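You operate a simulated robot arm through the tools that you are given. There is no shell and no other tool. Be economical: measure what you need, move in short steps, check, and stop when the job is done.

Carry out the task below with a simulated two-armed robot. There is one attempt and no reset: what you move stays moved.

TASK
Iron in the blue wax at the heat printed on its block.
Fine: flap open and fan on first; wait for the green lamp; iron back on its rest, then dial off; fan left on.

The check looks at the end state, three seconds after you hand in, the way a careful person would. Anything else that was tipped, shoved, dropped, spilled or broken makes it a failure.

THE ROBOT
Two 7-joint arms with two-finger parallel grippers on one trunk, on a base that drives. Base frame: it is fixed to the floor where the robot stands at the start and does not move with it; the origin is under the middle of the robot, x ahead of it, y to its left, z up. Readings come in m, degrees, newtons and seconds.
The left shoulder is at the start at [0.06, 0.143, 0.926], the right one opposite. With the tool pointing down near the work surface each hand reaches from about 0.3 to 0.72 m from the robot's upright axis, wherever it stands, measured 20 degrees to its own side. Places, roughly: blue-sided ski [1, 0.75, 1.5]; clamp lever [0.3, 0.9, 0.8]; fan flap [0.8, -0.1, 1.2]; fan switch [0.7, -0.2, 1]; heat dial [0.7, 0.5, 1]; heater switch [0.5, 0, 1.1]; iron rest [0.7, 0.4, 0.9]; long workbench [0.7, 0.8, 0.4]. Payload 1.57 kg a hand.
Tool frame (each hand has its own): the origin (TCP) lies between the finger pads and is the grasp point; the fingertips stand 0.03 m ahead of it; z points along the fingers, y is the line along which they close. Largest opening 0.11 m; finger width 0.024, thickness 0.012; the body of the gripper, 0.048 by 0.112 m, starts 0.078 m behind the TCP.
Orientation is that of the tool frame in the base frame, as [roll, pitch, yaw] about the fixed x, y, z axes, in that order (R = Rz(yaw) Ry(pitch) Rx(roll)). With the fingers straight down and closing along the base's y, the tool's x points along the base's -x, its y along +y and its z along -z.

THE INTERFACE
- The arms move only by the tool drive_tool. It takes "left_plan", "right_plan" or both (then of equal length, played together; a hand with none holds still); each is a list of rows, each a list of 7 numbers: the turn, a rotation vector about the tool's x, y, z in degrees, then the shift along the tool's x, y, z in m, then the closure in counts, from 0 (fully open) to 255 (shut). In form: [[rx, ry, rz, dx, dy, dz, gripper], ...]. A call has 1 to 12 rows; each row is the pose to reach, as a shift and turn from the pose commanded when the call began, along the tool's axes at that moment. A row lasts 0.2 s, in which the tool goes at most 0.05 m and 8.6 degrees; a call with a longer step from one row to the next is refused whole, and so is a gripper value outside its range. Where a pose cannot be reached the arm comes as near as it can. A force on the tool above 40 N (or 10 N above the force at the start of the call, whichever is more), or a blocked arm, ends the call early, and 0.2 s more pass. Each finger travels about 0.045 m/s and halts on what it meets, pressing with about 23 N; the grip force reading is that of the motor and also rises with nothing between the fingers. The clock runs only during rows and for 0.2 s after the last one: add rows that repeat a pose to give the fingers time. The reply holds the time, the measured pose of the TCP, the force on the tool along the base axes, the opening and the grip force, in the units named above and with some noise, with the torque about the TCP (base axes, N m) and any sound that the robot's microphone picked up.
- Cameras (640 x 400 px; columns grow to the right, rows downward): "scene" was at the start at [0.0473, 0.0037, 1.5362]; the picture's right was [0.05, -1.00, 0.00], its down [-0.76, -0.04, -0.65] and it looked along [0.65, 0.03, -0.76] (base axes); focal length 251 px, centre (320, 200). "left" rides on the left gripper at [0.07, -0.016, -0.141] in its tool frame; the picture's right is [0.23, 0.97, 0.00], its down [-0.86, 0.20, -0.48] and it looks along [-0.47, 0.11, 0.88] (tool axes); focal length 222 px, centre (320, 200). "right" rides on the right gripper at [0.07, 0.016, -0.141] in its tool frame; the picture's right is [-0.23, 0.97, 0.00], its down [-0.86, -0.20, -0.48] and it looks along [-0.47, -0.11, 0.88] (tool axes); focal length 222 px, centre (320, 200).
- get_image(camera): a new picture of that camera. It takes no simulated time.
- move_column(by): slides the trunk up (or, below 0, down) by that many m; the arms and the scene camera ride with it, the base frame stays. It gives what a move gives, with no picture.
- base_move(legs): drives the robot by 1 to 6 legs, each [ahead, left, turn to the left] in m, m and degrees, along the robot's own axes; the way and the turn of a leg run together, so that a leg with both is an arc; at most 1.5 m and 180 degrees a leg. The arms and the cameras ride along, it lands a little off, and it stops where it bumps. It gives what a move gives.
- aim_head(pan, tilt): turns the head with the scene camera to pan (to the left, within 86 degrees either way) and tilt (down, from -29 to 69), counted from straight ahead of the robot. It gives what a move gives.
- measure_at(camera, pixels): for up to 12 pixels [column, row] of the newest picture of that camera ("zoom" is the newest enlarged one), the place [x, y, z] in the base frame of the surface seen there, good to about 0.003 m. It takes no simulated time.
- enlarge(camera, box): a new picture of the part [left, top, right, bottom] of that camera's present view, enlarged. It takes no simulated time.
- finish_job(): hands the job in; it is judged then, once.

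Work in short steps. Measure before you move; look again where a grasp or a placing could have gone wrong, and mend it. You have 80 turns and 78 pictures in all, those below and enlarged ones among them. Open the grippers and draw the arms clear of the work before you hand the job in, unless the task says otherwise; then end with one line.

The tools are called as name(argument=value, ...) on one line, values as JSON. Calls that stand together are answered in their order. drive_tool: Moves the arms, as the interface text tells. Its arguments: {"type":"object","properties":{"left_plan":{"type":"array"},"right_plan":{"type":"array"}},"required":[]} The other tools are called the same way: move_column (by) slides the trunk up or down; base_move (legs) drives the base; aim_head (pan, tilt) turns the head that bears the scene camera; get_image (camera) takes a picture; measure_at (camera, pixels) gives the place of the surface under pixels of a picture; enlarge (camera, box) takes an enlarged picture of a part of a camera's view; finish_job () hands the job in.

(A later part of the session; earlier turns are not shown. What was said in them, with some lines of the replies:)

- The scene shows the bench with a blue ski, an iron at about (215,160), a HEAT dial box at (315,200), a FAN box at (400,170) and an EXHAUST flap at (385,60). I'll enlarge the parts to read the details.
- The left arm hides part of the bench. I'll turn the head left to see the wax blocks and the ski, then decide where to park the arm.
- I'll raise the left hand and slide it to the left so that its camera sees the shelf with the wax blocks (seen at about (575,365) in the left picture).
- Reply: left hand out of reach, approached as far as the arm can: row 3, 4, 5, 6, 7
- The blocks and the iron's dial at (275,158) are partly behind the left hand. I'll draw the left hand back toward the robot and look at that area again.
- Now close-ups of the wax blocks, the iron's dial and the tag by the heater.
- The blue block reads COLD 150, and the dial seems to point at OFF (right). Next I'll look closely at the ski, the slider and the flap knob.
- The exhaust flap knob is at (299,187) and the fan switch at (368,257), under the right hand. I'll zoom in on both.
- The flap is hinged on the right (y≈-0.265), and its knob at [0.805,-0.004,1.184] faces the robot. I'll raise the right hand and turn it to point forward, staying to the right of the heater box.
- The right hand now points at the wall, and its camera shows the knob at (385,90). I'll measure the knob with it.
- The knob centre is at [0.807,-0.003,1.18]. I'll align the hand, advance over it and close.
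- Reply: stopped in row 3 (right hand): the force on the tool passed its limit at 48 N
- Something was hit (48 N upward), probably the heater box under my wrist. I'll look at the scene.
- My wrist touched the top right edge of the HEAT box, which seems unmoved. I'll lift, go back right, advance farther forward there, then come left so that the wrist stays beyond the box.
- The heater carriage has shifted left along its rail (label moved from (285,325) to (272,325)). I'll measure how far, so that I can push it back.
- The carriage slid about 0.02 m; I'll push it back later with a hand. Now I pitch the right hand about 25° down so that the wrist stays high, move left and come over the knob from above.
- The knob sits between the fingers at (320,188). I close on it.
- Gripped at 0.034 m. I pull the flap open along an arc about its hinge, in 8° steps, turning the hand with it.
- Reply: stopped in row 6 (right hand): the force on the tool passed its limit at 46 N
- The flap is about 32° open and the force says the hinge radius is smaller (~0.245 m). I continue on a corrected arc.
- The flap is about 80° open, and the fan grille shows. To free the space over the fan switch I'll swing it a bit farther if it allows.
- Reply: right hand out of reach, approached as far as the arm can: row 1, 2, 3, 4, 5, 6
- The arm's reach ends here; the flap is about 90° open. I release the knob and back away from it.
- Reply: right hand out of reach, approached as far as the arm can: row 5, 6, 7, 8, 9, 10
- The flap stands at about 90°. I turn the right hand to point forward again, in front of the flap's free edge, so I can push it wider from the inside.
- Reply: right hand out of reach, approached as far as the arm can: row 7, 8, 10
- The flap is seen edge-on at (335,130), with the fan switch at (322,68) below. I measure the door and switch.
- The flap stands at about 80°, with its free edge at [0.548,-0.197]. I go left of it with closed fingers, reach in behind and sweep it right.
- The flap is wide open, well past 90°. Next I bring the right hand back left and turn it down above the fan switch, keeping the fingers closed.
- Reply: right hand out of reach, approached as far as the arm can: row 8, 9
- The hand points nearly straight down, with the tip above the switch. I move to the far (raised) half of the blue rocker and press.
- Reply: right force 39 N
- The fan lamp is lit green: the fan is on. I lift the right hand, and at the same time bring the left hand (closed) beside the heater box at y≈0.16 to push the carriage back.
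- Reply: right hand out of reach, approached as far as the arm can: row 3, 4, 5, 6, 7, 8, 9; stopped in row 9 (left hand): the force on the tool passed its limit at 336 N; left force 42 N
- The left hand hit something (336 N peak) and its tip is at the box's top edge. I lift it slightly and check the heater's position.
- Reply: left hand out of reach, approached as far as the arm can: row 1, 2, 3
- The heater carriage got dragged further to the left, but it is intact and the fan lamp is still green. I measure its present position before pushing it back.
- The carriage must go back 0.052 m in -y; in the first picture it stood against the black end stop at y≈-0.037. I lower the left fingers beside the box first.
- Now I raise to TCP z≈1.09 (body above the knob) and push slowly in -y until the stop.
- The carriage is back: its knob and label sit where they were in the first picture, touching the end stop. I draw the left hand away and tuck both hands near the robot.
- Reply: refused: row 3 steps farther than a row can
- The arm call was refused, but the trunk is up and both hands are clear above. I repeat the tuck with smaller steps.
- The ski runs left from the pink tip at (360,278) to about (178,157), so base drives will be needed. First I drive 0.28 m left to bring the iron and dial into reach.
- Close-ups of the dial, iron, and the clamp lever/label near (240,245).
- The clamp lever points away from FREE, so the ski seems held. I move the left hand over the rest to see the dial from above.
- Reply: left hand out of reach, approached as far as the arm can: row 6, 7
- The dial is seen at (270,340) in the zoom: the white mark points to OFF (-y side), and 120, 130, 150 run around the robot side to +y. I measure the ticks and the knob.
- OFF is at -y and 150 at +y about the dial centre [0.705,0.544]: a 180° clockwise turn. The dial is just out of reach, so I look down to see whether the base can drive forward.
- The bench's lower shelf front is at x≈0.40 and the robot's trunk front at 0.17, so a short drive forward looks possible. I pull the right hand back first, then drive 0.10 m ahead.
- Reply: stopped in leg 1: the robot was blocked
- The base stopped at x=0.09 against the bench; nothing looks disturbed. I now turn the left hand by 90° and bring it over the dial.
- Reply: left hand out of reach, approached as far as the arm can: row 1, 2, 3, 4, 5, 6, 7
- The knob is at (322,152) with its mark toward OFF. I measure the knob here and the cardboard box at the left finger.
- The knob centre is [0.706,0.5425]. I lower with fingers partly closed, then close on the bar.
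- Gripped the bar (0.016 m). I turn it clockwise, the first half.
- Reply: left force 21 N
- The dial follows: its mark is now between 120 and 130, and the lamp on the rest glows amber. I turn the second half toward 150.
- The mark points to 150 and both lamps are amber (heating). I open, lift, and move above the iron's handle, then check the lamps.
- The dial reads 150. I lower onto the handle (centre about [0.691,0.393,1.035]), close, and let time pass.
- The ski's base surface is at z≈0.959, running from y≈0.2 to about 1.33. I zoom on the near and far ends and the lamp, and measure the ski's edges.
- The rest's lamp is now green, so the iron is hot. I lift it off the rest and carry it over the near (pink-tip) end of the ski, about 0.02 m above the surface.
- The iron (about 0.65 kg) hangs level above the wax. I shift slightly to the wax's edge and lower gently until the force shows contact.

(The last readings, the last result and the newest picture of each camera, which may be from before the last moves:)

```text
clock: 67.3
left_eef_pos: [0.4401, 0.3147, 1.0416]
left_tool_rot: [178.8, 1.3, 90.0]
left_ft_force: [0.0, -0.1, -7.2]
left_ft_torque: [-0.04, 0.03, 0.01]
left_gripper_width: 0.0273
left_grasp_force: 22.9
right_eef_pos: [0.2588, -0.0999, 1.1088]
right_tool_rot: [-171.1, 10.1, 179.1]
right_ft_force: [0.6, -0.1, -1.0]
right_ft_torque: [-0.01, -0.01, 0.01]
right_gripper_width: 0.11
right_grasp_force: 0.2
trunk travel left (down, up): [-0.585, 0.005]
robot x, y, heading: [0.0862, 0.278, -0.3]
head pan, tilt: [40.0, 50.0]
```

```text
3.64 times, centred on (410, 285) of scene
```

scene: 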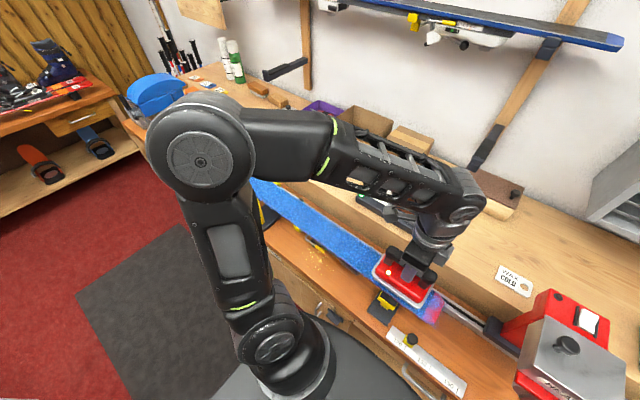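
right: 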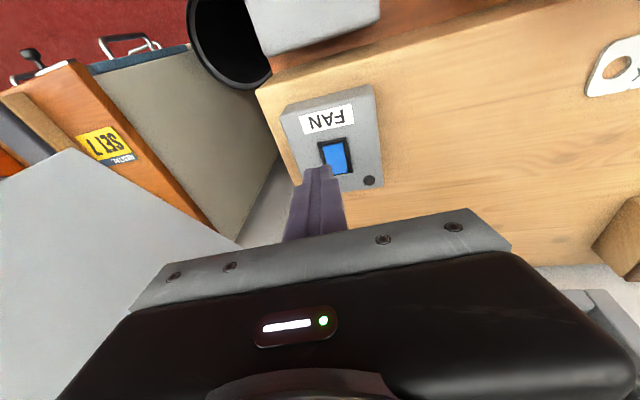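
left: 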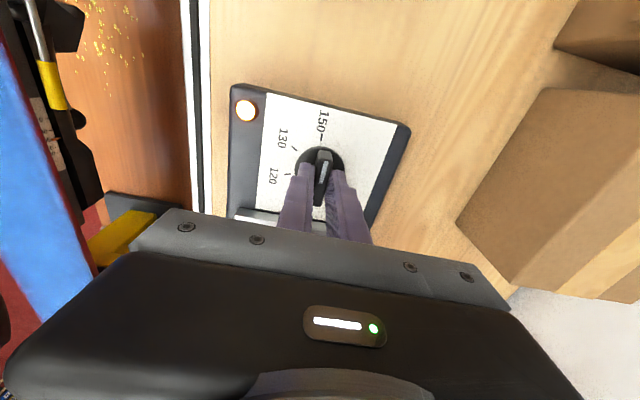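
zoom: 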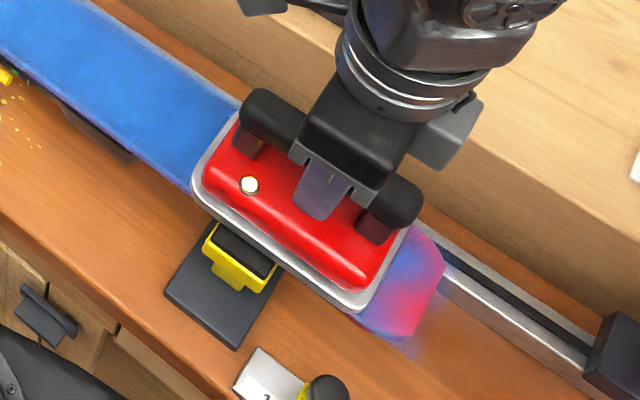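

Not yet in contact (force is still just the weight). I lower in 2 mm steps.

drive_tool(left_plan=[[0, 0, 0, 0, 0, 0.002, 255], [0, 0, 0, 0, 0, 0.004, 255], [0, 0, 0, 0, 0, 0.006, 255]])

```text
clock: 68.1
left_eef_pos: [0.4418, 0.3148, 1.0381]
left_tool_rot: [178.4, 1.5, 90.1]
left_ft_force: [6.3, 8.7, 27.7]
left_ft_torque: [0.23, 0.58, -0.11]
left_gripper_width: 0.0272
left_grasp_force: 23.1
right_eef_pos: [0.2584, -0.0993, 1.1084]
right_tool_rot: [-171.1, 10.2, 179.1]
right_ft_force: [1.5, 0.6, -0.2]
right_ft_torque: [0.04, 0.04, 0.03]
right_gripper_width: 0.1099
right_grasp_force: 0.1
trunk travel left (down, up): [-0.585, 0.005]
robot x, y, heading: [0.0909, 0.2807, -0.3]
head pan, tilt: [40.0, 50.0]
```

Contact at TCP z≈1.039. I ease off 2 mm and slide the iron slowly to the left along the ski, compensating the small tilt.

drive_tool(left_plan=[[0, 0, 0, 0, 0, -0.002, 255], [0, 0, 0, 0.02, 0, -0.0025, 255], [0, 0, 0, 0.04, 0, -0.0029, 255], [0, 0, 0, 0.06, 0, -0.0034, 255], [0, 0, 0, 0.08, 0, -0.0039, 255], [0, 0, 0, 0.1, 0, -0.0044, 255], [0, 0, 0, 0.12, 0, -0.0048, 255], [0, 0, 0, 0.14, 0, -0.0053, 255], [0, 0, 0, 0.16, 0, -0.0058, 255], [0, 0, 0, 0.18, 0, -0.0062, 255], [0, 0, 0, 0.2, 0, -0.0067, 255], [0, 0, 0, 0.22, 0, -0.0072, 255]])

enlarge(camera="scene", box=[270, 180, 470, 340])

```text
clock: 70.7
left_eef_pos: [0.4393, 0.5334, 1.038]
left_tool_rot: [178.6, 1.3, 90.0]
left_ft_force: [0.1, -4.4, 11.9]
left_ft_torque: [-0.66, 0.62, 0.23]
left_gripper_width: 0.0272
left_grasp_force: 22.7
right_eef_pos: [0.2587, -0.1017, 1.1088]
right_tool_rot: [-171.3, 10.2, 179.1]
right_ft_force: [0.0, -0.2, -0.2]
right_ft_torque: [0.03, -0.01, -0.01]
right_gripper_width: 0.11
right_grasp_force: 0.0
trunk travel left (down, up): [-0.585, 0.005]
robot x, y, heading: [0.0924, 0.28, -0.3]
head pan, tilt: [40.0, 50.0]
```

```text
2.50 times, centred on (370, 260) of scene
```

zoom: 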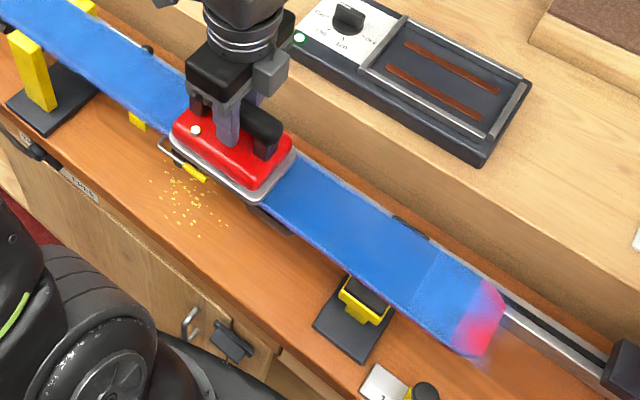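

Ironed area looks smooth; there is a hazier strip left near the pink tip from about (430,260) to (480,300) in the zoom. I measure these bounds.

measure_at(camera="zoom", pixels=[[425, 290], [465, 310], [485, 320], [455, 265], [415, 330], [250, 200], [295, 150], [440, 345], [390, 260]])

enlarge(camera="scene", box=[370, 240, 480, 330])

```text
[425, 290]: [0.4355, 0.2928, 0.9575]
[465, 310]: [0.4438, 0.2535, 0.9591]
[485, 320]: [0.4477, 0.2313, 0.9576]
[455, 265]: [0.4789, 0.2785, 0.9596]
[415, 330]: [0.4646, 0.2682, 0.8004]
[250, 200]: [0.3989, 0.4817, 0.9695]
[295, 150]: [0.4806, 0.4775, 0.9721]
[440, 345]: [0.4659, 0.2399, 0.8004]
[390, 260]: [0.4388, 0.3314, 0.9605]
```

```text
4.44 times, centred on (425, 285) of scene
```

zoom: 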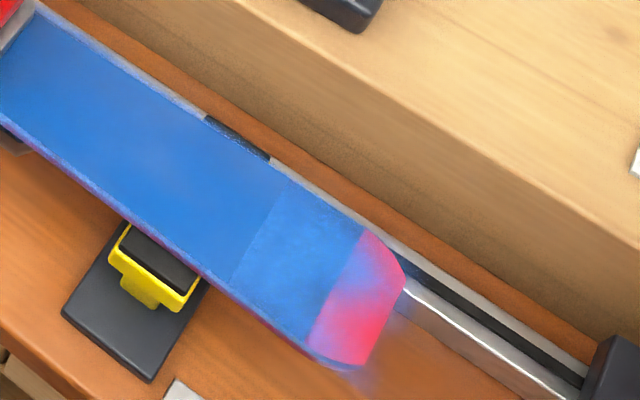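

The ironed part is clearly glossier across the full width; the strip y≈0.245–0.29 is still raw. I slide back right to centre y≈0.262.

drive_tool(left_plan=[[0, 0, 0, -0.025, 0, 0.0006, 255], [0, 0, 0, -0.05, 0, 0.0012, 255], [0, 0, 0, -0.075, 0, 0.0018, 255], [0, 0, 0, -0.1, 0, 0.0024, 255], [0, 0, 0, -0.125, 0, 0.0029, 255], [0, 0, 0, -0.15, 0, 0.0035, 255], [0, 0, 0, -0.175, 0, 0.0041, 255], [0, 0, 0, -0.2, 0, 0.0047, 255], [0, 0, 0, -0.225, 0, 0.0053, 255], [0, 0, 0, -0.25, 0, 0.0059, 255], [0, 0, 0, -0.27, 0, 0.0063, 255], [0, 0, 0, -0.275, 0, 0.0065, 255]])

drive_tool(left_plan=[[0, 0, 0, 0.025, 0, -0.0006, 255], [0, 0, 0, 0.05, 0, -0.0012, 255], [0, 0, 0, 0.085, 0, -0.002, 255], [0, 0, 0, 0.125, 0, -0.0029, 255], [0, 0, 0, 0.165, 0, -0.0039, 255], [0, 0, 0, 0.205, 0, -0.0048, 255], [0, 0, 0, 0.24, 0, -0.0056, 255], [0, 0, 0, 0.27, 0, -0.0063, 255], [0, 0, 0, 0.29, 0, -0.0068, 255], [0, 0, 0, 0.31, 0, -0.0073, 255], [0, 0, 0, 0.33, 0, -0.0078, 255], [0, 0, 0, 0.35, 0, -0.0082, 255]])

enlarge(camera="scene", box=[270, 180, 470, 340])

```text
clock: 73.3
left_eef_pos: [0.441, 0.2606, 1.0373]
left_tool_rot: [178.7, 1.3, 90.1]
left_ft_force: [0.2, 5.6, 8.9]
left_ft_torque: [0.22, 0.38, -0.16]
left_gripper_width: 0.0269
left_grasp_force: 22.8
right_eef_pos: [0.258, -0.0988, 1.108]
right_tool_rot: [-171.1, 10.1, 179.1]
right_ft_force: [-0.5, 0.5, -0.3]
right_ft_torque: [-0.01, -0.01, 0.01]
right_gripper_width: 0.1099
right_grasp_force: 0.0
trunk travel left (down, up): [-0.585, 0.005]
robot x, y, heading: [0.0936, 0.2794, -0.5]
head pan, tilt: [40.0, 50.0]
```

```text
clock: 75.9
left_eef_pos: [0.439, 0.6109, 1.0376]
left_tool_rot: [178.8, 1.3, 90.0]
left_ft_force: [0.8, -0.8, -1.7]
left_ft_torque: [-0.37, 0.16, 0.02]
left_gripper_width: 0.027
left_grasp_force: 23.1
right_eef_pos: [0.2587, -0.1001, 1.1087]
right_tool_rot: [-171.2, 10.2, 179.1]
right_ft_force: [0.0, 0.9, 0.8]
right_ft_torque: [-0.06, -0.02, -0.02]
right_gripper_width: 0.1102
right_grasp_force: 0.1
trunk travel left (down, up): [-0.585, 0.005]
robot x, y, heading: [0.0901, 0.2792, -0.4]
head pan, tilt: [40.0, 50.0]
```

```text
2.50 times, centred on (370, 260) of scene
```

zoom: 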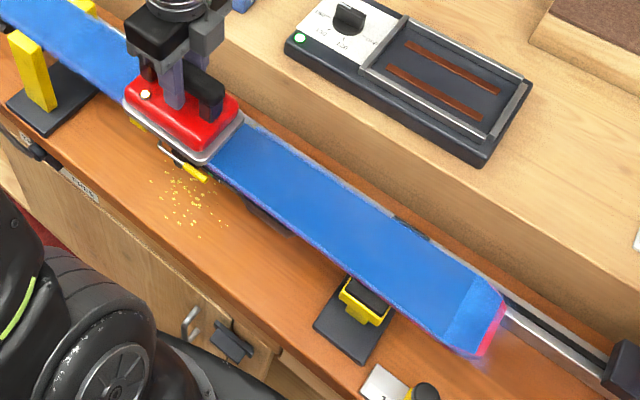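

I look closely at the near end once more, since the boundary there changed.

enlarge(camera="scene", box=[370, 240, 480, 330])

measure_at(camera="zoom", pixels=[[265, 240], [310, 255], [350, 290], [380, 290], [330, 210]])

```text
4.44 times, centred on (425, 285) of scene
```

zoom: 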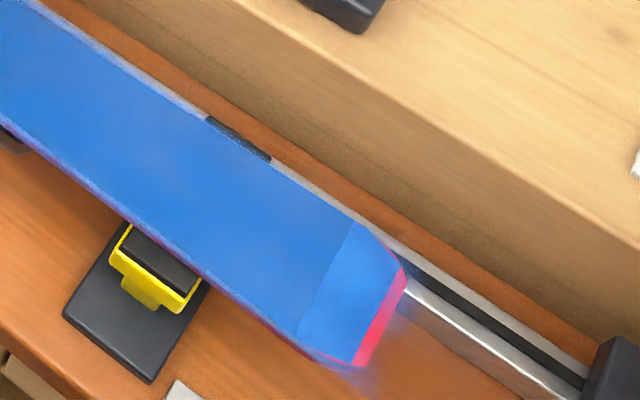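

```text
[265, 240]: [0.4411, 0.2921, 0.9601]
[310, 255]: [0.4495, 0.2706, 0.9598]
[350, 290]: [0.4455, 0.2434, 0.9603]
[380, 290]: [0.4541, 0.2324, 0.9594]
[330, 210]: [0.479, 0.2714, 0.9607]
```

The near end is all smooth now. I continue left, 2 mm lower to keep contact.

drive_tool(left_plan=[[0, 0, 0, -0.01, 0, 0.002, 255], [0, 0, 0, 0.012, 0, 0.0017, 255], [0, 0, 0, 0.034, 0, 0.0012, 255], [0, 0, 0, 0.056, 0, 0.0007, 255], [0, 0, 0, 0.078, 0, 0.0002, 255], [0, 0, 0, 0.1, 0, -0.0002, 255], [0, 0, 0, 0.122, 0, -0.0006, 255], [0, 0, 0, 0.144, 0, -0.001, 255], [0, 0, 0, 0.166, 0, -0.0015, 255], [0, 0, 0, 0.188, 0, -0.002, 255], [0, 0, 0, 0.21, 0, -0.0025, 255], [0, 0, 0, 0.23, 0, -0.003, 255]])

```text
clock: 78.5
left_eef_pos: [0.4385, 0.8398, 1.0369]
left_tool_rot: [178.8, 1.2, 90.0]
left_ft_force: [0.5, -5.6, 19.1]
left_ft_torque: [0.08, 0.68, 0.25]
left_gripper_width: 0.0273
left_grasp_force: 22.9
right_eef_pos: [0.2584, -0.1028, 1.1075]
right_tool_rot: [-171.2, 10.2, 179.1]
right_ft_force: [0.4, 0.0, -0.1]
right_ft_torque: [-0.03, 0.02, 0.01]
right_gripper_width: 0.1098
right_grasp_force: 0.1
trunk travel left (down, up): [-0.585, 0.005]
robot x, y, heading: [0.0883, 0.2791, -0.4]
head pan, tilt: [40.0, 50.0]
```

Good contact throughout to y=0.84. I lift the iron 3 cm, and look at the clamp lever before driving left.

drive_tool(left_plan=[[0, 0, 0, 0, 0, -0.015, 255], [0, 0, 0, 0, 0, -0.03, 255]])

aim_head(pan=50, tilt=50)

get_image(camera="scene")

```text
clock: 79.1
left_eef_pos: [0.4398, 0.8416, 1.0649]
left_tool_rot: [178.9, 1.4, 90.0]
left_ft_force: [0.7, 0.3, -6.8]
left_ft_torque: [-0.02, 0.02, 0.02]
left_gripper_width: 0.0269
left_grasp_force: 23.0
right_eef_pos: [0.26, -0.1005, 1.1083]
right_tool_rot: [-171.1, 10.1, 179.0]
right_ft_force: [0.5, -0.1, 0.0]
right_ft_torque: [-0.02, 0.02, -0.02]
right_gripper_width: 0.1099
right_grasp_force: 0.1
trunk travel left (down, up): [-0.585, 0.005]
robot x, y, heading: [0.0866, 0.2797, -0.2]
head pan, tilt: [40.0, 50.0]
```

```text
clock: 79.8
left_eef_pos: [0.4393, 0.8412, 1.0644]
left_tool_rot: [178.8, 1.4, 90.0]
left_ft_force: [-0.8, -0.2, -7.1]
left_ft_torque: [-0.01, -0.04, -0.01]
left_gripper_width: 0.0267
left_grasp_force: 23.1
right_eef_pos: [0.2593, -0.0991, 1.1079]
right_tool_rot: [-171.2, 10.1, 179.0]
right_ft_force: [0.4, -0.7, 0.0]
right_ft_torque: [-0.01, -0.02, -0.01]
right_gripper_width: 0.11
right_grasp_force: 0.0
trunk travel left (down, up): [-0.585, 0.005]
robot x, y, heading: [0.0902, 0.2804, -0.4]
head pan, tilt: [50.0, 50.0]
```

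```text
12 pictures are left
```

scene: 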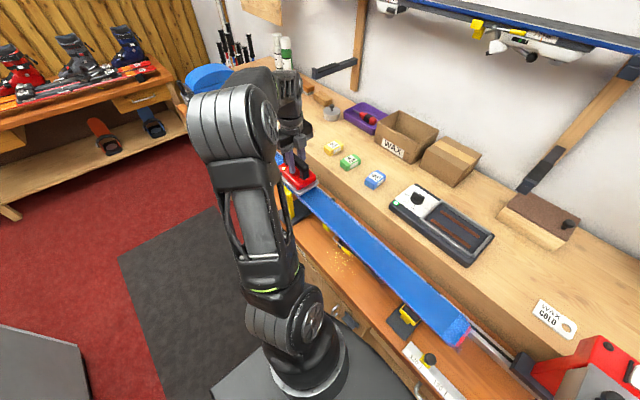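

The lever is hidden by the arm, so I back off first to keep distance. I pull the iron 0.06 m right, back the base up 0.09 m, then drive 0.48 m left.

drive_tool(left_plan=[[0, 0, 0, -0.03, 0, -0.001, 255], [0, 0, 0, -0.06, 0, -0.002, 255]])

base_move(legs=[[-0.09, 0, 0], [0, 0.24, 0], [0, 0.24, 0]])

aim_head(pan=35, tilt=50)

get_image(camera="scene")

```text
clock: 80.4
left_eef_pos: [0.4388, 0.7811, 1.069]
left_tool_rot: [178.9, 1.3, 90.1]
left_ft_force: [-0.7, -0.3, -6.8]
left_ft_torque: [-0.06, 0.0, -0.02]
left_gripper_width: 0.027
left_grasp_force: 22.9
right_eef_pos: [0.2577, -0.0998, 1.1085]
right_tool_rot: [-171.1, 10.2, 179.1]
right_ft_force: [-0.4, -0.4, 0.3]
right_ft_torque: [0.0, 0.03, 0.03]
right_gripper_width: 0.1099
right_grasp_force: 0.0
trunk travel left (down, up): [-0.585, 0.005]
robot x, y, heading: [0.089, 0.278, -0.2]
head pan, tilt: [50.0, 50.0]
```

```text
clock: 84.3
left_eef_pos: [0.3503, 1.2719, 1.0685]
left_tool_rot: [178.9, 1.4, 90.1]
left_ft_force: [0.3, 0.0, -7.4]
left_ft_torque: [-0.08, 0.03, 0.03]
left_gripper_width: 0.0269
left_grasp_force: 23.1
right_eef_pos: [0.1705, 0.3905, 1.1083]
right_tool_rot: [-171.0, 10.1, 179.1]
right_ft_force: [-0.5, -0.4, 0.5]
right_ft_torque: [-0.03, 0.05, -0.04]
right_gripper_width: 0.1098
right_grasp_force: 0.0
trunk travel left (down, up): [-0.585, 0.005]
robot x, y, heading: [0.0019, 0.7698, -0.3]
head pan, tilt: [50.0, 50.0]
```

```text
clock: 85.1
left_eef_pos: [0.3503, 1.269, 1.0687]
left_tool_rot: [178.9, 1.3, 90.1]
left_ft_force: [1.4, 0.7, -5.9]
left_ft_torque: [-0.05, -0.01, -0.01]
left_gripper_width: 0.0268
left_grasp_force: 22.5
right_eef_pos: [0.1716, 0.3889, 1.1086]
right_tool_rot: [-171.1, 10.0, 179.1]
right_ft_force: [0.2, 0.4, -0.3]
right_ft_torque: [0.01, 0.0, 0.01]
right_gripper_width: 0.1101
right_grasp_force: 0.1
trunk travel left (down, up): [-0.585, 0.005]
robot x, y, heading: [0.0007, 0.7627, -0.2]
head pan, tilt: [35.0, 50.0]
```

```text
11 pictures are left
```

scene: 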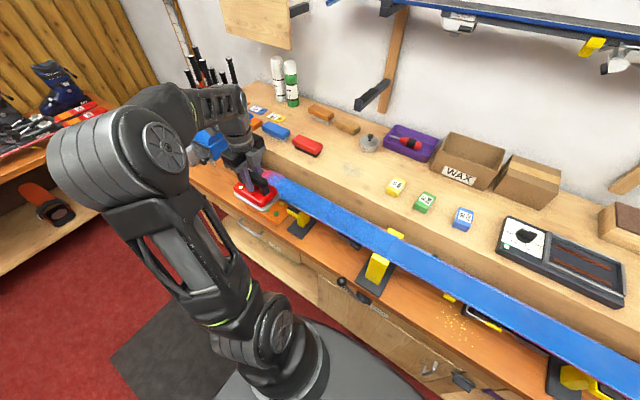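

The iron is beside the far end of the ski. I measure the ski's edges and wax end there.

enlarge(camera="scene", box=[230, 150, 390, 260])

measure_at(camera="zoom", pixels=[[180, 105], [200, 110], [190, 130], [240, 145], [260, 140], [250, 170], [400, 250], [430, 235], [410, 275], [600, 330], [560, 345], [175, 120]])

```text
3.64 times, centred on (310, 205) of scene
```

zoom: 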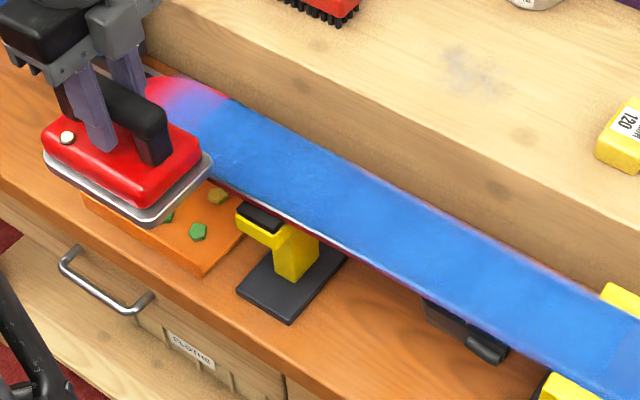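

```text
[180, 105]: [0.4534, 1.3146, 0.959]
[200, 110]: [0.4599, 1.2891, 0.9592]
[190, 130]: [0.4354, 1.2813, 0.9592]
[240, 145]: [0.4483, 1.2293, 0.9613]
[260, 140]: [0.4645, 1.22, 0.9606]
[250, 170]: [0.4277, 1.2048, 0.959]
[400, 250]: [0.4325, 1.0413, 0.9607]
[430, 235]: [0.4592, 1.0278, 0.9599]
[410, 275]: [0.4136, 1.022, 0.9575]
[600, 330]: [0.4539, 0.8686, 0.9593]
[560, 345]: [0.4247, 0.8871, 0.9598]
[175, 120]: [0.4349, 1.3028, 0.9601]
```

The ski is centred at x≈0.44 and the wax ends at y≈1.28. I bring the iron over it at y≈1.274, lower to contact and slide right.

drive_tool(left_plan=[[0, 0, 0, 0.002, 0.045, 0, 255], [0, 0, 0, 0.005, 0.09, 0, 255], [0, 0, 0, 0.005, 0.09, 0.018, 255], [0, 0, 0, 0.005, 0.09, 0.026, 255], [0, 0, 0, 0.005, 0.09, 0.0305, 255], [0, 0, 0, 0.005, 0.09, 0.032, 255]])

```text
clock: 86.5
left_eef_pos: [0.4423, 1.275, 1.0377]
left_tool_rot: [178.8, 1.3, 89.9]
left_ft_force: [0.1, 0.2, -6.6]
left_ft_torque: [-0.06, 0.02, -0.01]
left_gripper_width: 0.0268
left_grasp_force: 23.1
right_eef_pos: [0.1717, 0.3883, 1.1091]
right_tool_rot: [-171.1, 10.1, 179.1]
right_ft_force: [1.0, 0.1, -0.3]
right_ft_torque: [0.0, 0.01, 0.0]
right_gripper_width: 0.11
right_grasp_force: 0.0
trunk travel left (down, up): [-0.585, 0.005]
robot x, y, heading: [0.0015, 0.7663, -0.4]
head pan, tilt: [35.0, 50.0]
```

Just short of contact. I lower 2.5 mm and slide right while watching force.

drive_tool(left_plan=[[0, 0, 0, 0, 0, 0.0015, 255], [0, 0, 0, 0, 0, 0.0028, 255], [0, 0, 0, -0.01, 0, 0.003, 255], [0, 0, 0, -0.03, 0, 0.0035, 255], [0, 0, 0, -0.05, 0, 0.004, 255], [0, 0, 0, -0.07, 0, 0.0045, 255], [0, 0, 0, -0.09, 0, 0.0049, 255], [0, 0, 0, -0.11, 0, 0.0054, 255], [0, 0, 0, -0.13, 0, 0.0059, 255], [0, 0, 0, -0.15, 0, 0.0063, 255]])

enlarge(camera="scene", box=[230, 150, 390, 260])

```text
clock: 88.7
left_eef_pos: [0.4422, 1.1214, 1.0376]
left_tool_rot: [178.7, 1.3, 89.9]
left_ft_force: [-0.5, 1.0, 5.2]
left_ft_torque: [0.32, 0.48, -0.09]
left_gripper_width: 0.0267
left_grasp_force: 22.7
right_eef_pos: [0.1707, 0.3884, 1.108]
right_tool_rot: [-171.0, 10.2, 179.1]
right_ft_force: [0.0, 0.5, 0.4]
right_ft_torque: [0.01, 0.0, 0.01]
right_gripper_width: 0.1101
right_grasp_force: 0.1
trunk travel left (down, up): [-0.585, 0.005]
robot x, y, heading: [0.004, 0.7676, -0.3]
head pan, tilt: [35.0, 50.0]
```

```text
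3.64 times, centred on (310, 205) of scene
```

zoom: 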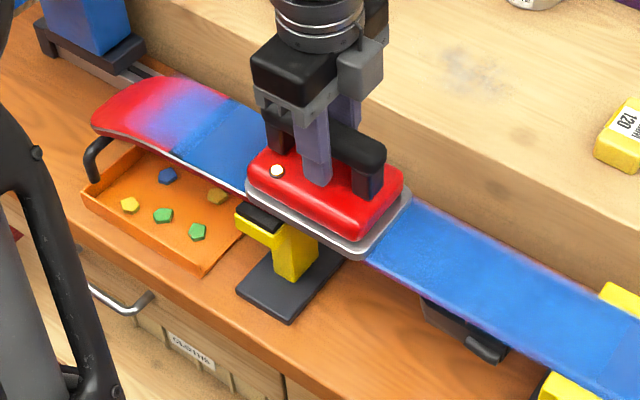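

Contact is good. The very far fringe near (170,110) still looks hazy, so I slide back left to y≈1.305 and then return.

drive_tool(left_plan=[[0, 0, 0, 0.025, 0, 0.0002, 255], [0, 0, 0, 0.055, 0, -0.0005, 255], [0, 0, 0, 0.085, 0, -0.0012, 255], [0, 0, 0, 0.115, 0, -0.002, 255], [0, 0, 0, 0.14, 0, -0.0026, 255], [0, 0, 0, 0.16, 0, -0.003, 255], [0, 0, 0, 0.175, 0, -0.0034, 255], [0, 0, 0, 0.182, 0, -0.0036, 255], [0, 0, 0, 0.16, 0, -0.003, 255], [0, 0, 0, 0.13, 0, -0.0023, 255], [0, 0, 0, 0.1, 0, -0.0016, 255], [0, 0, 0, 0.07, 0, -0.0009, 255]])

drive_tool(left_plan=[[0, 0, 0, -0.03, 0, 0.0007, 255], [0, 0, 0, -0.06, 0, 0.0014, 255], [0, 0, 0, -0.085, 0, 0.002, 255], [0, 0, 0, -0.107, 0, 0.0026, 255], [0, 0, 0, -0.129, 0, 0.0032, 255], [0, 0, 0, -0.151, 0, 0.0038, 255], [0, 0, 0, -0.173, 0, 0.0043, 255], [0, 0, 0, -0.195, 0, 0.0049, 255], [0, 0, 0, -0.217, 0, 0.0054, 255], [0, 0, 0, -0.239, 0, 0.006, 255], [0, 0, 0, -0.261, 0, 0.0065, 255], [0, 0, 0, -0.283, 0, 0.007, 255]])

drive_tool(left_plan=[[0, 0, 0, -0.022, 0, 0.0006, 255], [0, 0, 0, -0.044, 0, 0.0011, 255], [0, 0, 0, -0.066, 0, 0.0016, 255], [0, 0, 0, -0.088, 0, 0.0021, 255], [0, 0, 0, -0.11, 0, 0.0026, 255], [0, 0, 0, -0.13, 0, 0.003, 255], [0, 0, 0, -0.13, 0, -0.015, 255], [0, 0, 0, -0.13, 0, -0.03, 255]])

get_image(camera="scene")

```text
clock: 91.3
left_eef_pos: [0.4387, 1.1934, 1.0369]
left_tool_rot: [178.7, 1.3, 90.0]
left_ft_force: [-0.2, 2.2, 10.2]
left_ft_torque: [0.05, 0.67, -0.04]
left_gripper_width: 0.0272
left_grasp_force: 22.4
right_eef_pos: [0.1701, 0.3894, 1.1074]
right_tool_rot: [-171.0, 10.2, 179.1]
right_ft_force: [0.4, 0.3, -0.1]
right_ft_torque: [0.0, 0.01, -0.01]
right_gripper_width: 0.1098
right_grasp_force: 0.1
trunk travel left (down, up): [-0.585, 0.005]
robot x, y, heading: [0.0011, 0.7691, -0.2]
head pan, tilt: [35.0, 50.0]
```

```text
clock: 93.9
left_eef_pos: [0.4414, 0.9099, 1.0358]
left_tool_rot: [178.9, 1.3, 90.0]
left_ft_force: [1.2, 2.4, 8.9]
left_ft_torque: [0.36, 0.43, -0.1]
left_gripper_width: 0.027
left_grasp_force: 23.3
right_eef_pos: [0.1708, 0.3878, 1.1087]
right_tool_rot: [-171.1, 10.2, 179.1]
right_ft_force: [-0.3, 0.3, -0.2]
right_ft_torque: [0.01, -0.05, -0.02]
right_gripper_width: 0.1101
right_grasp_force: 0.0
trunk travel left (down, up): [-0.585, 0.005]
robot x, y, heading: [0.0015, 0.7706, -0.3]
head pan, tilt: [35.0, 50.0]
```

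```text
clock: 95.7
left_eef_pos: [0.4391, 0.7806, 1.0676]
left_tool_rot: [179.0, 1.3, 90.0]
left_ft_force: [0.2, 0.0, -6.4]
left_ft_torque: [-0.06, 0.01, 0.02]
left_gripper_width: 0.0268
left_grasp_force: 23.2
right_eef_pos: [0.1705, 0.3885, 1.1064]
right_tool_rot: [-171.1, 10.1, 179.1]
right_ft_force: [-0.1, -1.3, -0.1]
right_ft_torque: [0.02, -0.01, 0.0]
right_gripper_width: 0.1102
right_grasp_force: 0.2
trunk travel left (down, up): [-0.585, 0.005]
robot x, y, heading: [-0.0022, 0.7685, -0.3]
head pan, tilt: [35.0, 50.0]
```

```text
8 pictures are left
```

scene: 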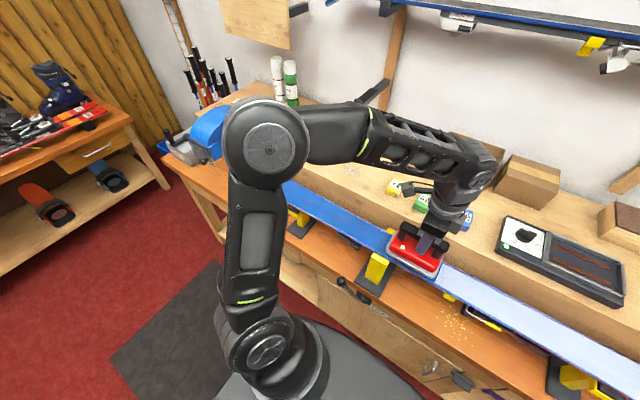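

Both halves overlap at y≈0.8, and the ironed wax is setting to a lighter smooth film. With the iron lifted, I drive back right 0.49 m and forward 0.085 m.

base_move(legs=[[0, -0.245, 0], [0, -0.245, 0], [0.085, 0, 0]])

aim_head(pan=40, tilt=50)

get_image(camera="scene")

```text
clock: 99.6
left_eef_pos: [0.5234, 0.2914, 1.0672]
left_tool_rot: [178.9, 1.3, 90.1]
left_ft_force: [1.0, -0.4, -7.1]
left_ft_torque: [-0.05, 0.03, 0.01]
left_gripper_width: 0.027
left_grasp_force: 23.2
right_eef_pos: [0.256, -0.1017, 1.1072]
right_tool_rot: [-171.1, 10.2, 179.2]
right_ft_force: [0.3, 1.4, 0.6]
right_ft_torque: [-0.03, 0.03, -0.03]
right_gripper_width: 0.1102
right_grasp_force: 0.0
trunk travel left (down, up): [-0.585, 0.005]
robot x, y, heading: [0.0856, 0.2763, -0.2]
head pan, tilt: [35.0, 50.0]
```

```text
clock: 100.2
left_eef_pos: [0.5208, 0.2922, 1.0685]
left_tool_rot: [178.8, 1.3, 90.1]
left_ft_force: [-0.2, -0.4, -6.6]
left_ft_torque: [-0.03, -0.03, 0.03]
left_gripper_width: 0.0269
left_grasp_force: 23.0
right_eef_pos: [0.2541, -0.1026, 1.108]
right_tool_rot: [-171.1, 10.3, 179.1]
right_ft_force: [0.0, -0.5, -0.1]
right_ft_torque: [0.04, 0.03, 0.0]
right_gripper_width: 0.1098
right_grasp_force: 0.0
trunk travel left (down, up): [-0.585, 0.005]
robot x, y, heading: [0.0809, 0.2795, -0.3]
head pan, tilt: [40.0, 50.0]
```

```text
7 pictures are left
```

scene: 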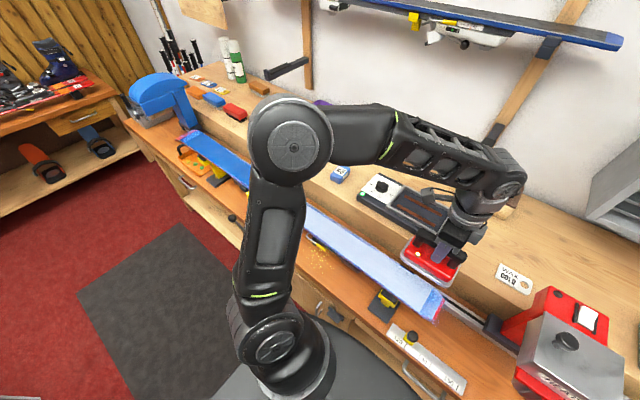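

I carry the iron back over the rest, to where it was grasped ([0.693,0.390]), still above the rim.

drive_tool(left_plan=[[0, 0, 0, 0.03, 0.02, 0, 255], [0, 0, 0, 0.06, 0.04, 0, 255], [0, 0, 0, 0.085, 0.07, 0, 255], [0, 0, 0, 0.098, 0.105, 0, 255], [0, 0, 0, 0.098, 0.14, 0, 255], [0, 0, 0, 0.098, 0.165, 0, 255], [0, 0, 0, 0.098, 0.172, 0, 255], [0, 0, 0, 0.098, 0.172, 0, 255]])

enlarge(camera="scene", box=[340, 150, 480, 260])

```text
clock: 102.0
left_eef_pos: [0.6943, 0.3902, 1.0682]
left_tool_rot: [179.0, 1.2, 90.0]
left_ft_force: [-0.8, -0.5, -5.4]
left_ft_torque: [-0.05, 0.0, -0.04]
left_gripper_width: 0.0268
left_grasp_force: 22.9
right_eef_pos: [0.2542, -0.1031, 1.1079]
right_tool_rot: [-171.1, 10.1, 179.2]
right_ft_force: [0.5, 0.0, 0.1]
right_ft_torque: [0.0, 0.0, -0.02]
right_gripper_width: 0.1101
right_grasp_force: 0.0
trunk travel left (down, up): [-0.585, 0.005]
robot x, y, heading: [0.0845, 0.2766, 0.0]
head pan, tilt: [40.0, 50.0]
```

```text
3.64 times, centred on (410, 205) of scene
```

zoom: 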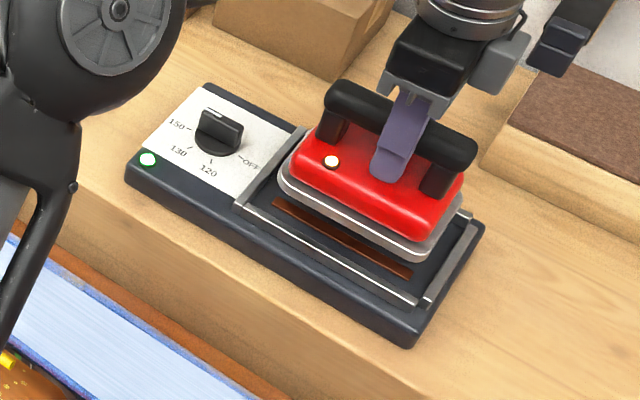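

Aligned over the rest. I lower the iron, then release and lift the hand.

drive_tool(left_plan=[[0, 0, 0, 0, -0.001, 0.012, 255], [0, 0, 0, 0, -0.001, 0.022, 255], [0, 0, 0, 0, -0.001, 0.03, 255], [0, 0, 0, 0, -0.001, 0.034, 255], [0, 0, 0, 0, -0.001, 0.034, 255]])

```text
clock: 103.2
left_eef_pos: [0.6925, 0.3897, 1.0348]
left_tool_rot: [178.9, 1.3, 90.1]
left_ft_force: [-1.1, 1.0, -6.8]
left_ft_torque: [-0.04, 0.03, -0.01]
left_gripper_width: 0.027
left_grasp_force: 23.4
right_eef_pos: [0.255, -0.102, 1.1077]
right_tool_rot: [-171.1, 10.0, 179.2]
right_ft_force: [-0.7, 0.5, 0.2]
right_ft_torque: [-0.02, -0.04, -0.01]
right_gripper_width: 0.11
right_grasp_force: 0.0
trunk travel left (down, up): [-0.585, 0.005]
robot x, y, heading: [0.0843, 0.278, -0.3]
head pan, tilt: [40.0, 50.0]
```

Still carrying the full weight; I lower a few mm more in small steps.

drive_tool(left_plan=[[0, 0, 0, 0, 0, 0.0015, 255], [0, 0, 0, 0, 0, 0.003, 255], [0, 0, 0, 0, 0, 0.003, 255]])

```text
clock: 104.0
left_eef_pos: [0.6945, 0.39, 1.0315]
left_tool_rot: [178.8, 1.3, 90.1]
left_ft_force: [0.1, -0.6, -6.6]
left_ft_torque: [-0.07, -0.03, -0.02]
left_gripper_width: 0.0268
left_grasp_force: 22.8
right_eef_pos: [0.2548, -0.103, 1.1075]
right_tool_rot: [-171.1, 10.1, 179.1]
right_ft_force: [0.2, -0.7, -0.6]
right_ft_torque: [-0.02, -0.03, 0.0]
right_gripper_width: 0.1102
right_grasp_force: 0.1
trunk travel left (down, up): [-0.585, 0.005]
robot x, y, heading: [0.084, 0.2779, -0.0]
head pan, tilt: [40.0, 50.0]
```

Still hanging; three more millimetres, gently.

drive_tool(left_plan=[[0, 0, 0, 0, 0, 0.0015, 255], [0, 0, 0, 0, 0, 0.003, 255], [0, 0, 0, 0, 0, 0.004, 255]])

```text
clock: 104.8
left_eef_pos: [0.6935, 0.3889, 1.0305]
left_tool_rot: [178.6, 1.3, 90.1]
left_ft_force: [-0.2, 1.4, 13.3]
left_ft_torque: [0.06, 0.53, -0.16]
left_gripper_width: 0.0271
left_grasp_force: 22.8
right_eef_pos: [0.253, -0.1015, 1.1084]
right_tool_rot: [-171.1, 10.2, 179.1]
right_ft_force: [0.1, 0.3, 0.1]
right_ft_torque: [0.01, 0.01, 0.0]
right_gripper_width: 0.1102
right_grasp_force: 0.1
trunk travel left (down, up): [-0.585, 0.005]
robot x, y, heading: [0.0847, 0.2787, -0.4]
head pan, tilt: [40.0, 50.0]
```

The iron is seated (force reversed to +13 N). I open, lift clear, and move over the dial.

drive_tool(left_plan=[[0, 0, 0, 0, 0, -0.002, 120], [0, 0, 0, 0, 0, -0.002, 60], [0, 0, 0, 0, 0, -0.002, 60], [0, 0, 0, 0, 0, -0.002, 60], [0, 0, 0, 0, 0, -0.002, 60], [0, 0, 0, 0, 0, -0.04, 60], [0, 0, 0, 0, 0, -0.078, 60], [0, 0, 0, 0.045, 0.004, -0.078, 60], [0, 0, 0, 0.09, 0.008, -0.075, 100], [0, 0, 0, 0.13, 0.012, -0.06, 140], [0, 0, 0, 0.1535, 0.0125, -0.035, 140], [0, 0, 0, 0.1535, 0.0125, -0.015, 140]])

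get_image(camera="left")

measure_at(camera="left", pixels=[[320, 150], [322, 165], [318, 180], [325, 140], [318, 190]])

```text
clock: 107.4
left_eef_pos: [0.707, 0.5432, 1.0392]
left_tool_rot: [178.9, 1.3, 90.1]
left_ft_force: [-0.3, 0.8, -0.4]
left_ft_torque: [-0.04, 0.0, -0.01]
left_gripper_width: 0.0499
left_grasp_force: 0.0
right_eef_pos: [0.2543, -0.1017, 1.1093]
right_tool_rot: [-171.1, 10.1, 179.3]
right_ft_force: [-0.1, -1.1, 0.4]
right_ft_torque: [0.01, 0.02, -0.03]
right_gripper_width: 0.1101
right_grasp_force: 0.0
trunk travel left (down, up): [-0.585, 0.005]
robot x, y, heading: [0.0836, 0.2801, -0.3]
head pan, tilt: [40.0, 50.0]
```

```text
5 pictures are left
```

left: 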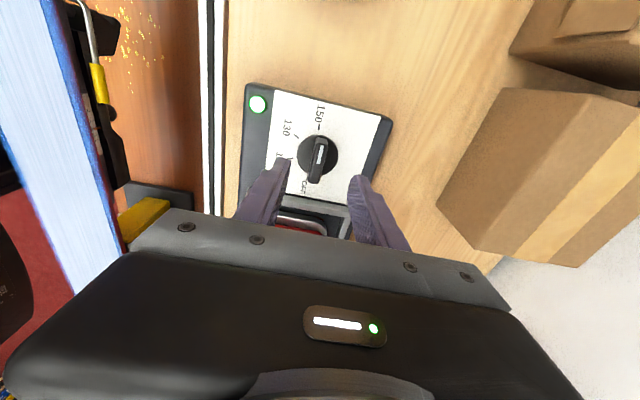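

```text
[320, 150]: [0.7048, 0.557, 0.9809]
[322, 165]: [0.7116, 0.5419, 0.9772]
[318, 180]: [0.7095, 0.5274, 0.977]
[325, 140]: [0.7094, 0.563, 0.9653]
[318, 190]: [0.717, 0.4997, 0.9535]
```

The dial bar at about (319,158) lies between the fingers. I lower to z≈0.993, close, and start the turn back (counter-clockwise).

drive_tool(left_plan=[[0, 0, 0, 0, 0, 0.025, 140], [0, 0, 0, 0, 0, 0.046, 140], [0, 0, 0, 0, 0, 0.046, 255], [0, 0, 0, 0, 0, 0.046, 255], [0, 0, 0, 0, 0, 0.046, 255], [0, 0, 0, 0, 0, 0.046, 255], [0, 0, -8.2, 0, 0, 0.046, 255], [0, 0, -16.4, 0, 0, 0.046, 255], [0, 0, -24.6, 0, 0, 0.046, 255], [0, 0, -32.8, 0, 0, 0.046, 255], [0, 0, -41, 0, 0, 0.046, 255], [0, 0, -49.2, 0, 0, 0.046, 255]])

drive_tool(left_plan=[[0, 0, -8.2, 0, 0, 0, 255], [0, 0, -16.4, 0, 0, 0, 255], [0, 0, -24.6, 0, 0, 0, 255], [0, 0, -32.8, 0, 0, 0, 255], [0, 0, -41, 0, 0, 0, 255], [0, 0, -49.2, 0, 0, 0, 255], [0, 0, -57.4, 0, 0, 0, 255], [0, 0, -65.6, 0, 0, 0, 255], [0, 0, -73.8, 0, 0, 0, 255], [0, 0, -82, 0, 0, 0, 255], [0, 0, -90.2, 0, 0, 0, 255]])

```text
clock: 110.0
left_eef_pos: [0.7046, 0.5435, 0.9939]
left_tool_rot: [-179.6, 1.5, 139.3]
left_ft_force: [-22.0, -0.2, -15.7]
left_ft_torque: [0.06, -0.25, -0.01]
left_gripper_width: 0.0118
left_grasp_force: 29.8
right_eef_pos: [0.2525, -0.102, 1.1078]
right_tool_rot: [-171.1, 10.2, 179.2]
right_ft_force: [-0.3, 0.5, 0.0]
right_ft_torque: [0.0, -0.01, -0.02]
right_gripper_width: 0.1099
right_grasp_force: 0.0
trunk travel left (down, up): [-0.585, 0.005]
robot x, y, heading: [0.0828, 0.2779, -0.2]
head pan, tilt: [40.0, 50.0]
```

```text
clock: 112.4
left_eef_pos: [0.7061, 0.5406, 0.9936]
left_tool_rot: [-178.3, -0.2, -130.4]
left_ft_force: [-16.5, -5.6, -9.3]
left_ft_torque: [0.66, 0.25, 0.0]
left_gripper_width: 0.012
left_grasp_force: 29.2
right_eef_pos: [0.2527, -0.102, 1.1072]
right_tool_rot: [-171.0, 10.2, 179.1]
right_ft_force: [0.5, -0.3, -1.0]
right_ft_torque: [0.02, 0.03, 0.0]
right_gripper_width: 0.1101
right_grasp_force: 0.2
trunk travel left (down, up): [-0.585, 0.005]
robot x, y, heading: [0.0842, 0.2799, -0.0]
head pan, tilt: [40.0, 50.0]
```

The dial is following; I turn the last 40° to OFF, release, and lift clear.

drive_tool(left_plan=[[0, 0, -8.2, 0, 0, 0, 255], [0, 0, -16.4, 0, 0, 0, 255], [0, 0, -24.6, 0, 0, 0, 255], [0, 0, -32.8, 0, 0, 0, 255], [0, 0, -40.2, 0, 0, 0, 255], [0, 0, -40.2, 0, 0, 0, 255], [0, 0, -40.2, 0, 0, 0, 140], [0, 0, -40.2, 0, 0, 0, 140], [0, 0, -40.2, 0, 0, 0, 140], [0, 0, -40.2, 0, 0, -0.04, 140], [0, 0, -40.2, 0, 0, -0.08, 140], [0, 0, -40.2, 0, 0, -0.1, 140]])

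enlarge(camera="scene", box=[340, 150, 480, 260])

```text
clock: 115.0
left_eef_pos: [0.7063, 0.5459, 1.0954]
left_tool_rot: [-178.8, -1.3, -90.3]
left_ft_force: [-0.2, -0.7, -0.5]
left_ft_torque: [0.02, 0.02, 0.01]
left_gripper_width: 0.0497
left_grasp_force: 0.0
right_eef_pos: [0.2537, -0.1026, 1.1083]
right_tool_rot: [-171.1, 10.1, 179.2]
right_ft_force: [0.0, 0.0, -0.1]
right_ft_torque: [-0.01, -0.02, -0.04]
right_gripper_width: 0.1101
right_grasp_force: 0.1
trunk travel left (down, up): [-0.585, 0.005]
robot x, y, heading: [0.0869, 0.2778, 0.0]
head pan, tilt: [40.0, 50.0]
```

```text
3.64 times, centred on (410, 205) of scene
```

zoom: 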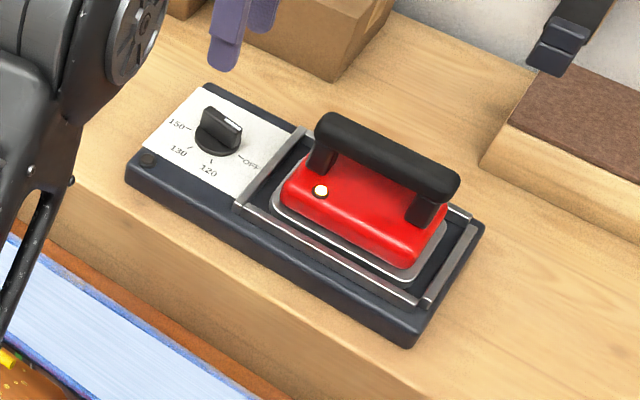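

The dial reads OFF with the rest's lamp dark, and the iron is on its rest. I draw the left arm back, open, and back the robot off the bench for a final check.

drive_tool(left_plan=[[0, 0, 0, 0, 0.04, -0.01, 100], [0, 0, 0, 0, 0.085, -0.01, 0], [0, 0, 0, 0, 0.13, -0.01, 0], [0, 0, 0, 0, 0.175, -0.01, 0], [0, 0, 0, 0, 0.22, -0.01, 0], [0, 0, 0, 0, 0.265, -0.01, 0], [0, 0, 0, 0, 0.31, -0.01, 0], [0, 0, 0, 0, 0.35, -0.01, 0]])

base_move(legs=[[-0.15, 0, 0]])

aim_head(pan=5, tilt=35)

get_image(camera="scene")

```text
clock: 116.8
left_eef_pos: [0.3537, 0.5453, 1.0951]
left_tool_rot: [-178.8, -1.2, -90.2]
left_ft_force: [0.4, 0.8, -0.5]
left_ft_torque: [0.02, -0.02, -0.01]
left_gripper_width: 0.1101
left_grasp_force: 0.1
right_eef_pos: [0.2526, -0.1025, 1.1084]
right_tool_rot: [-171.2, 10.2, 179.2]
right_ft_force: [0.2, 0.0, -0.3]
right_ft_torque: [0.0, -0.03, 0.0]
right_gripper_width: 0.11
right_grasp_force: 0.0
trunk travel left (down, up): [-0.585, 0.005]
robot x, y, heading: [0.0832, 0.2804, -0.3]
head pan, tilt: [40.0, 50.0]
```

```text
clock: 118.2
left_eef_pos: [0.2057, 0.5448, 1.0936]
left_tool_rot: [-178.7, -1.3, -90.5]
left_ft_force: [0.0, -0.1, 0.0]
left_ft_torque: [-0.02, -0.05, 0.01]
left_gripper_width: 0.11
left_grasp_force: 0.0
right_eef_pos: [0.1016, -0.1018, 1.108]
right_tool_rot: [-171.1, 10.2, 179.1]
right_ft_force: [-0.5, 0.3, -0.7]
right_ft_torque: [0.02, -0.03, 0.03]
right_gripper_width: 0.1098
right_grasp_force: 0.0
trunk travel left (down, up): [-0.585, 0.005]
robot x, y, heading: [-0.0663, 0.2804, -0.4]
head pan, tilt: [40.0, 50.0]
```

```text
clock: 119.2
left_eef_pos: [0.2064, 0.5454, 1.094]
left_tool_rot: [-178.8, -1.3, -90.4]
left_ft_force: [0.0, -0.9, 1.4]
left_ft_torque: [-0.02, 0.0, 0.0]
left_gripper_width: 0.1102
left_grasp_force: 0.0
right_eef_pos: [0.1022, -0.102, 1.107]
right_tool_rot: [-171.2, 10.2, 179.1]
right_ft_force: [-0.5, -0.2, 0.1]
right_ft_torque: [0.02, 0.03, 0.02]
right_gripper_width: 0.1099
right_grasp_force: 0.0
trunk travel left (down, up): [-0.585, 0.005]
robot x, y, heading: [-0.0648, 0.2819, -0.5]
head pan, tilt: [5.0, 35.0]
```

```text
3 pictures are left
```

scene: 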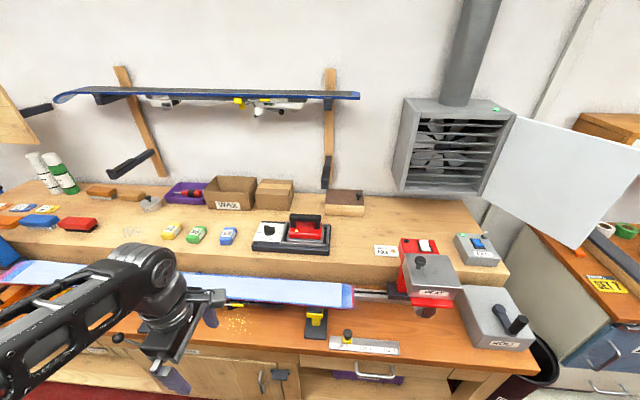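

All looks in order. I check the ski's coverage over its far part and the heater position once more.

aim_head(pan=45, tilt=40)

measure_at(camera="scene", pixels=[[423, 246], [420, 262]])

get_image(camera="scene")

```text
clock: 120.3
left_eef_pos: [0.2067, 0.5446, 1.094]
left_tool_rot: [-178.9, -1.3, -90.5]
left_ft_force: [-0.4, 0.0, -0.5]
left_ft_torque: [0.0, 0.0, -0.02]
left_gripper_width: 0.1101
left_grasp_force: 0.1
right_eef_pos: [0.1031, -0.1018, 1.1073]
right_tool_rot: [-171.0, 10.3, 179.1]
right_ft_force: [-0.5, -0.9, -0.1]
right_ft_torque: [-0.01, 0.02, -0.02]
right_gripper_width: 0.11
right_grasp_force: 0.1
trunk travel left (down, up): [-0.585, 0.005]
robot x, y, heading: [-0.0684, 0.2769, -0.2]
head pan, tilt: [45.0, 40.0]
```

```text
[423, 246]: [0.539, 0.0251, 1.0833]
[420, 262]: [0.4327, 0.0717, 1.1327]
```

```text
2 pictures are left
```

scene: 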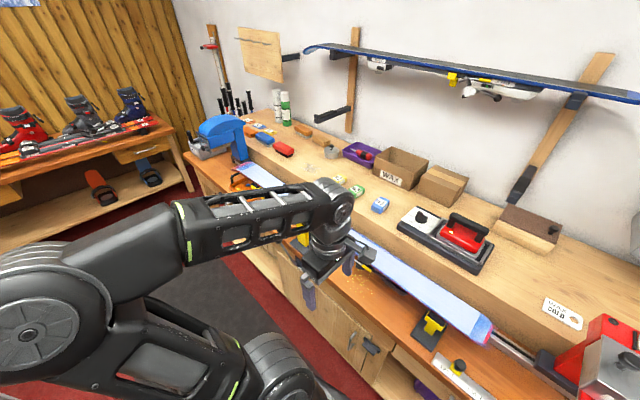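

The heater is within a few mm of its first place. One last close-up of the ski's far part.

enlarge(camera="scene", box=[225, 155, 345, 245])

```text
4.44 times, centred on (285, 200) of scene
```

zoom: 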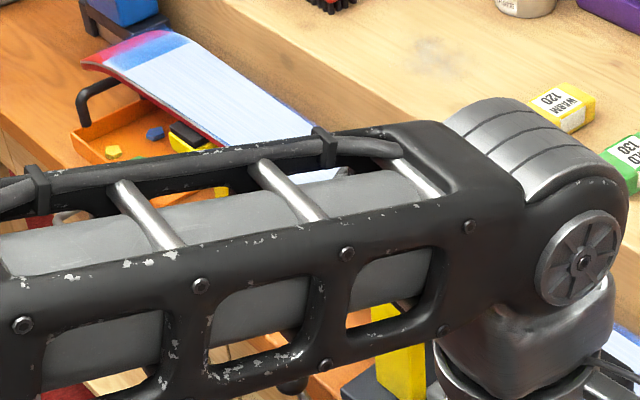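

The ironed, cooled wax is evenly silvery up to both tips. The flap is open, the fan is on, the iron is on its rest and the dial is off, so I hand in.

finish_job()

```text
The job is handed in.
```

I ironed the blue wax into the ski at 150, the heat printed on its block. I opened the flap and turned the fan on first, and waited for the green lamp. The iron is back on its rest, the dial is off and the fan is still on. While opening the flap and then drawing back I pushed the HEAT carriage about 5 cm along its rail, and slid it back to within about 5 mm of where it stood.
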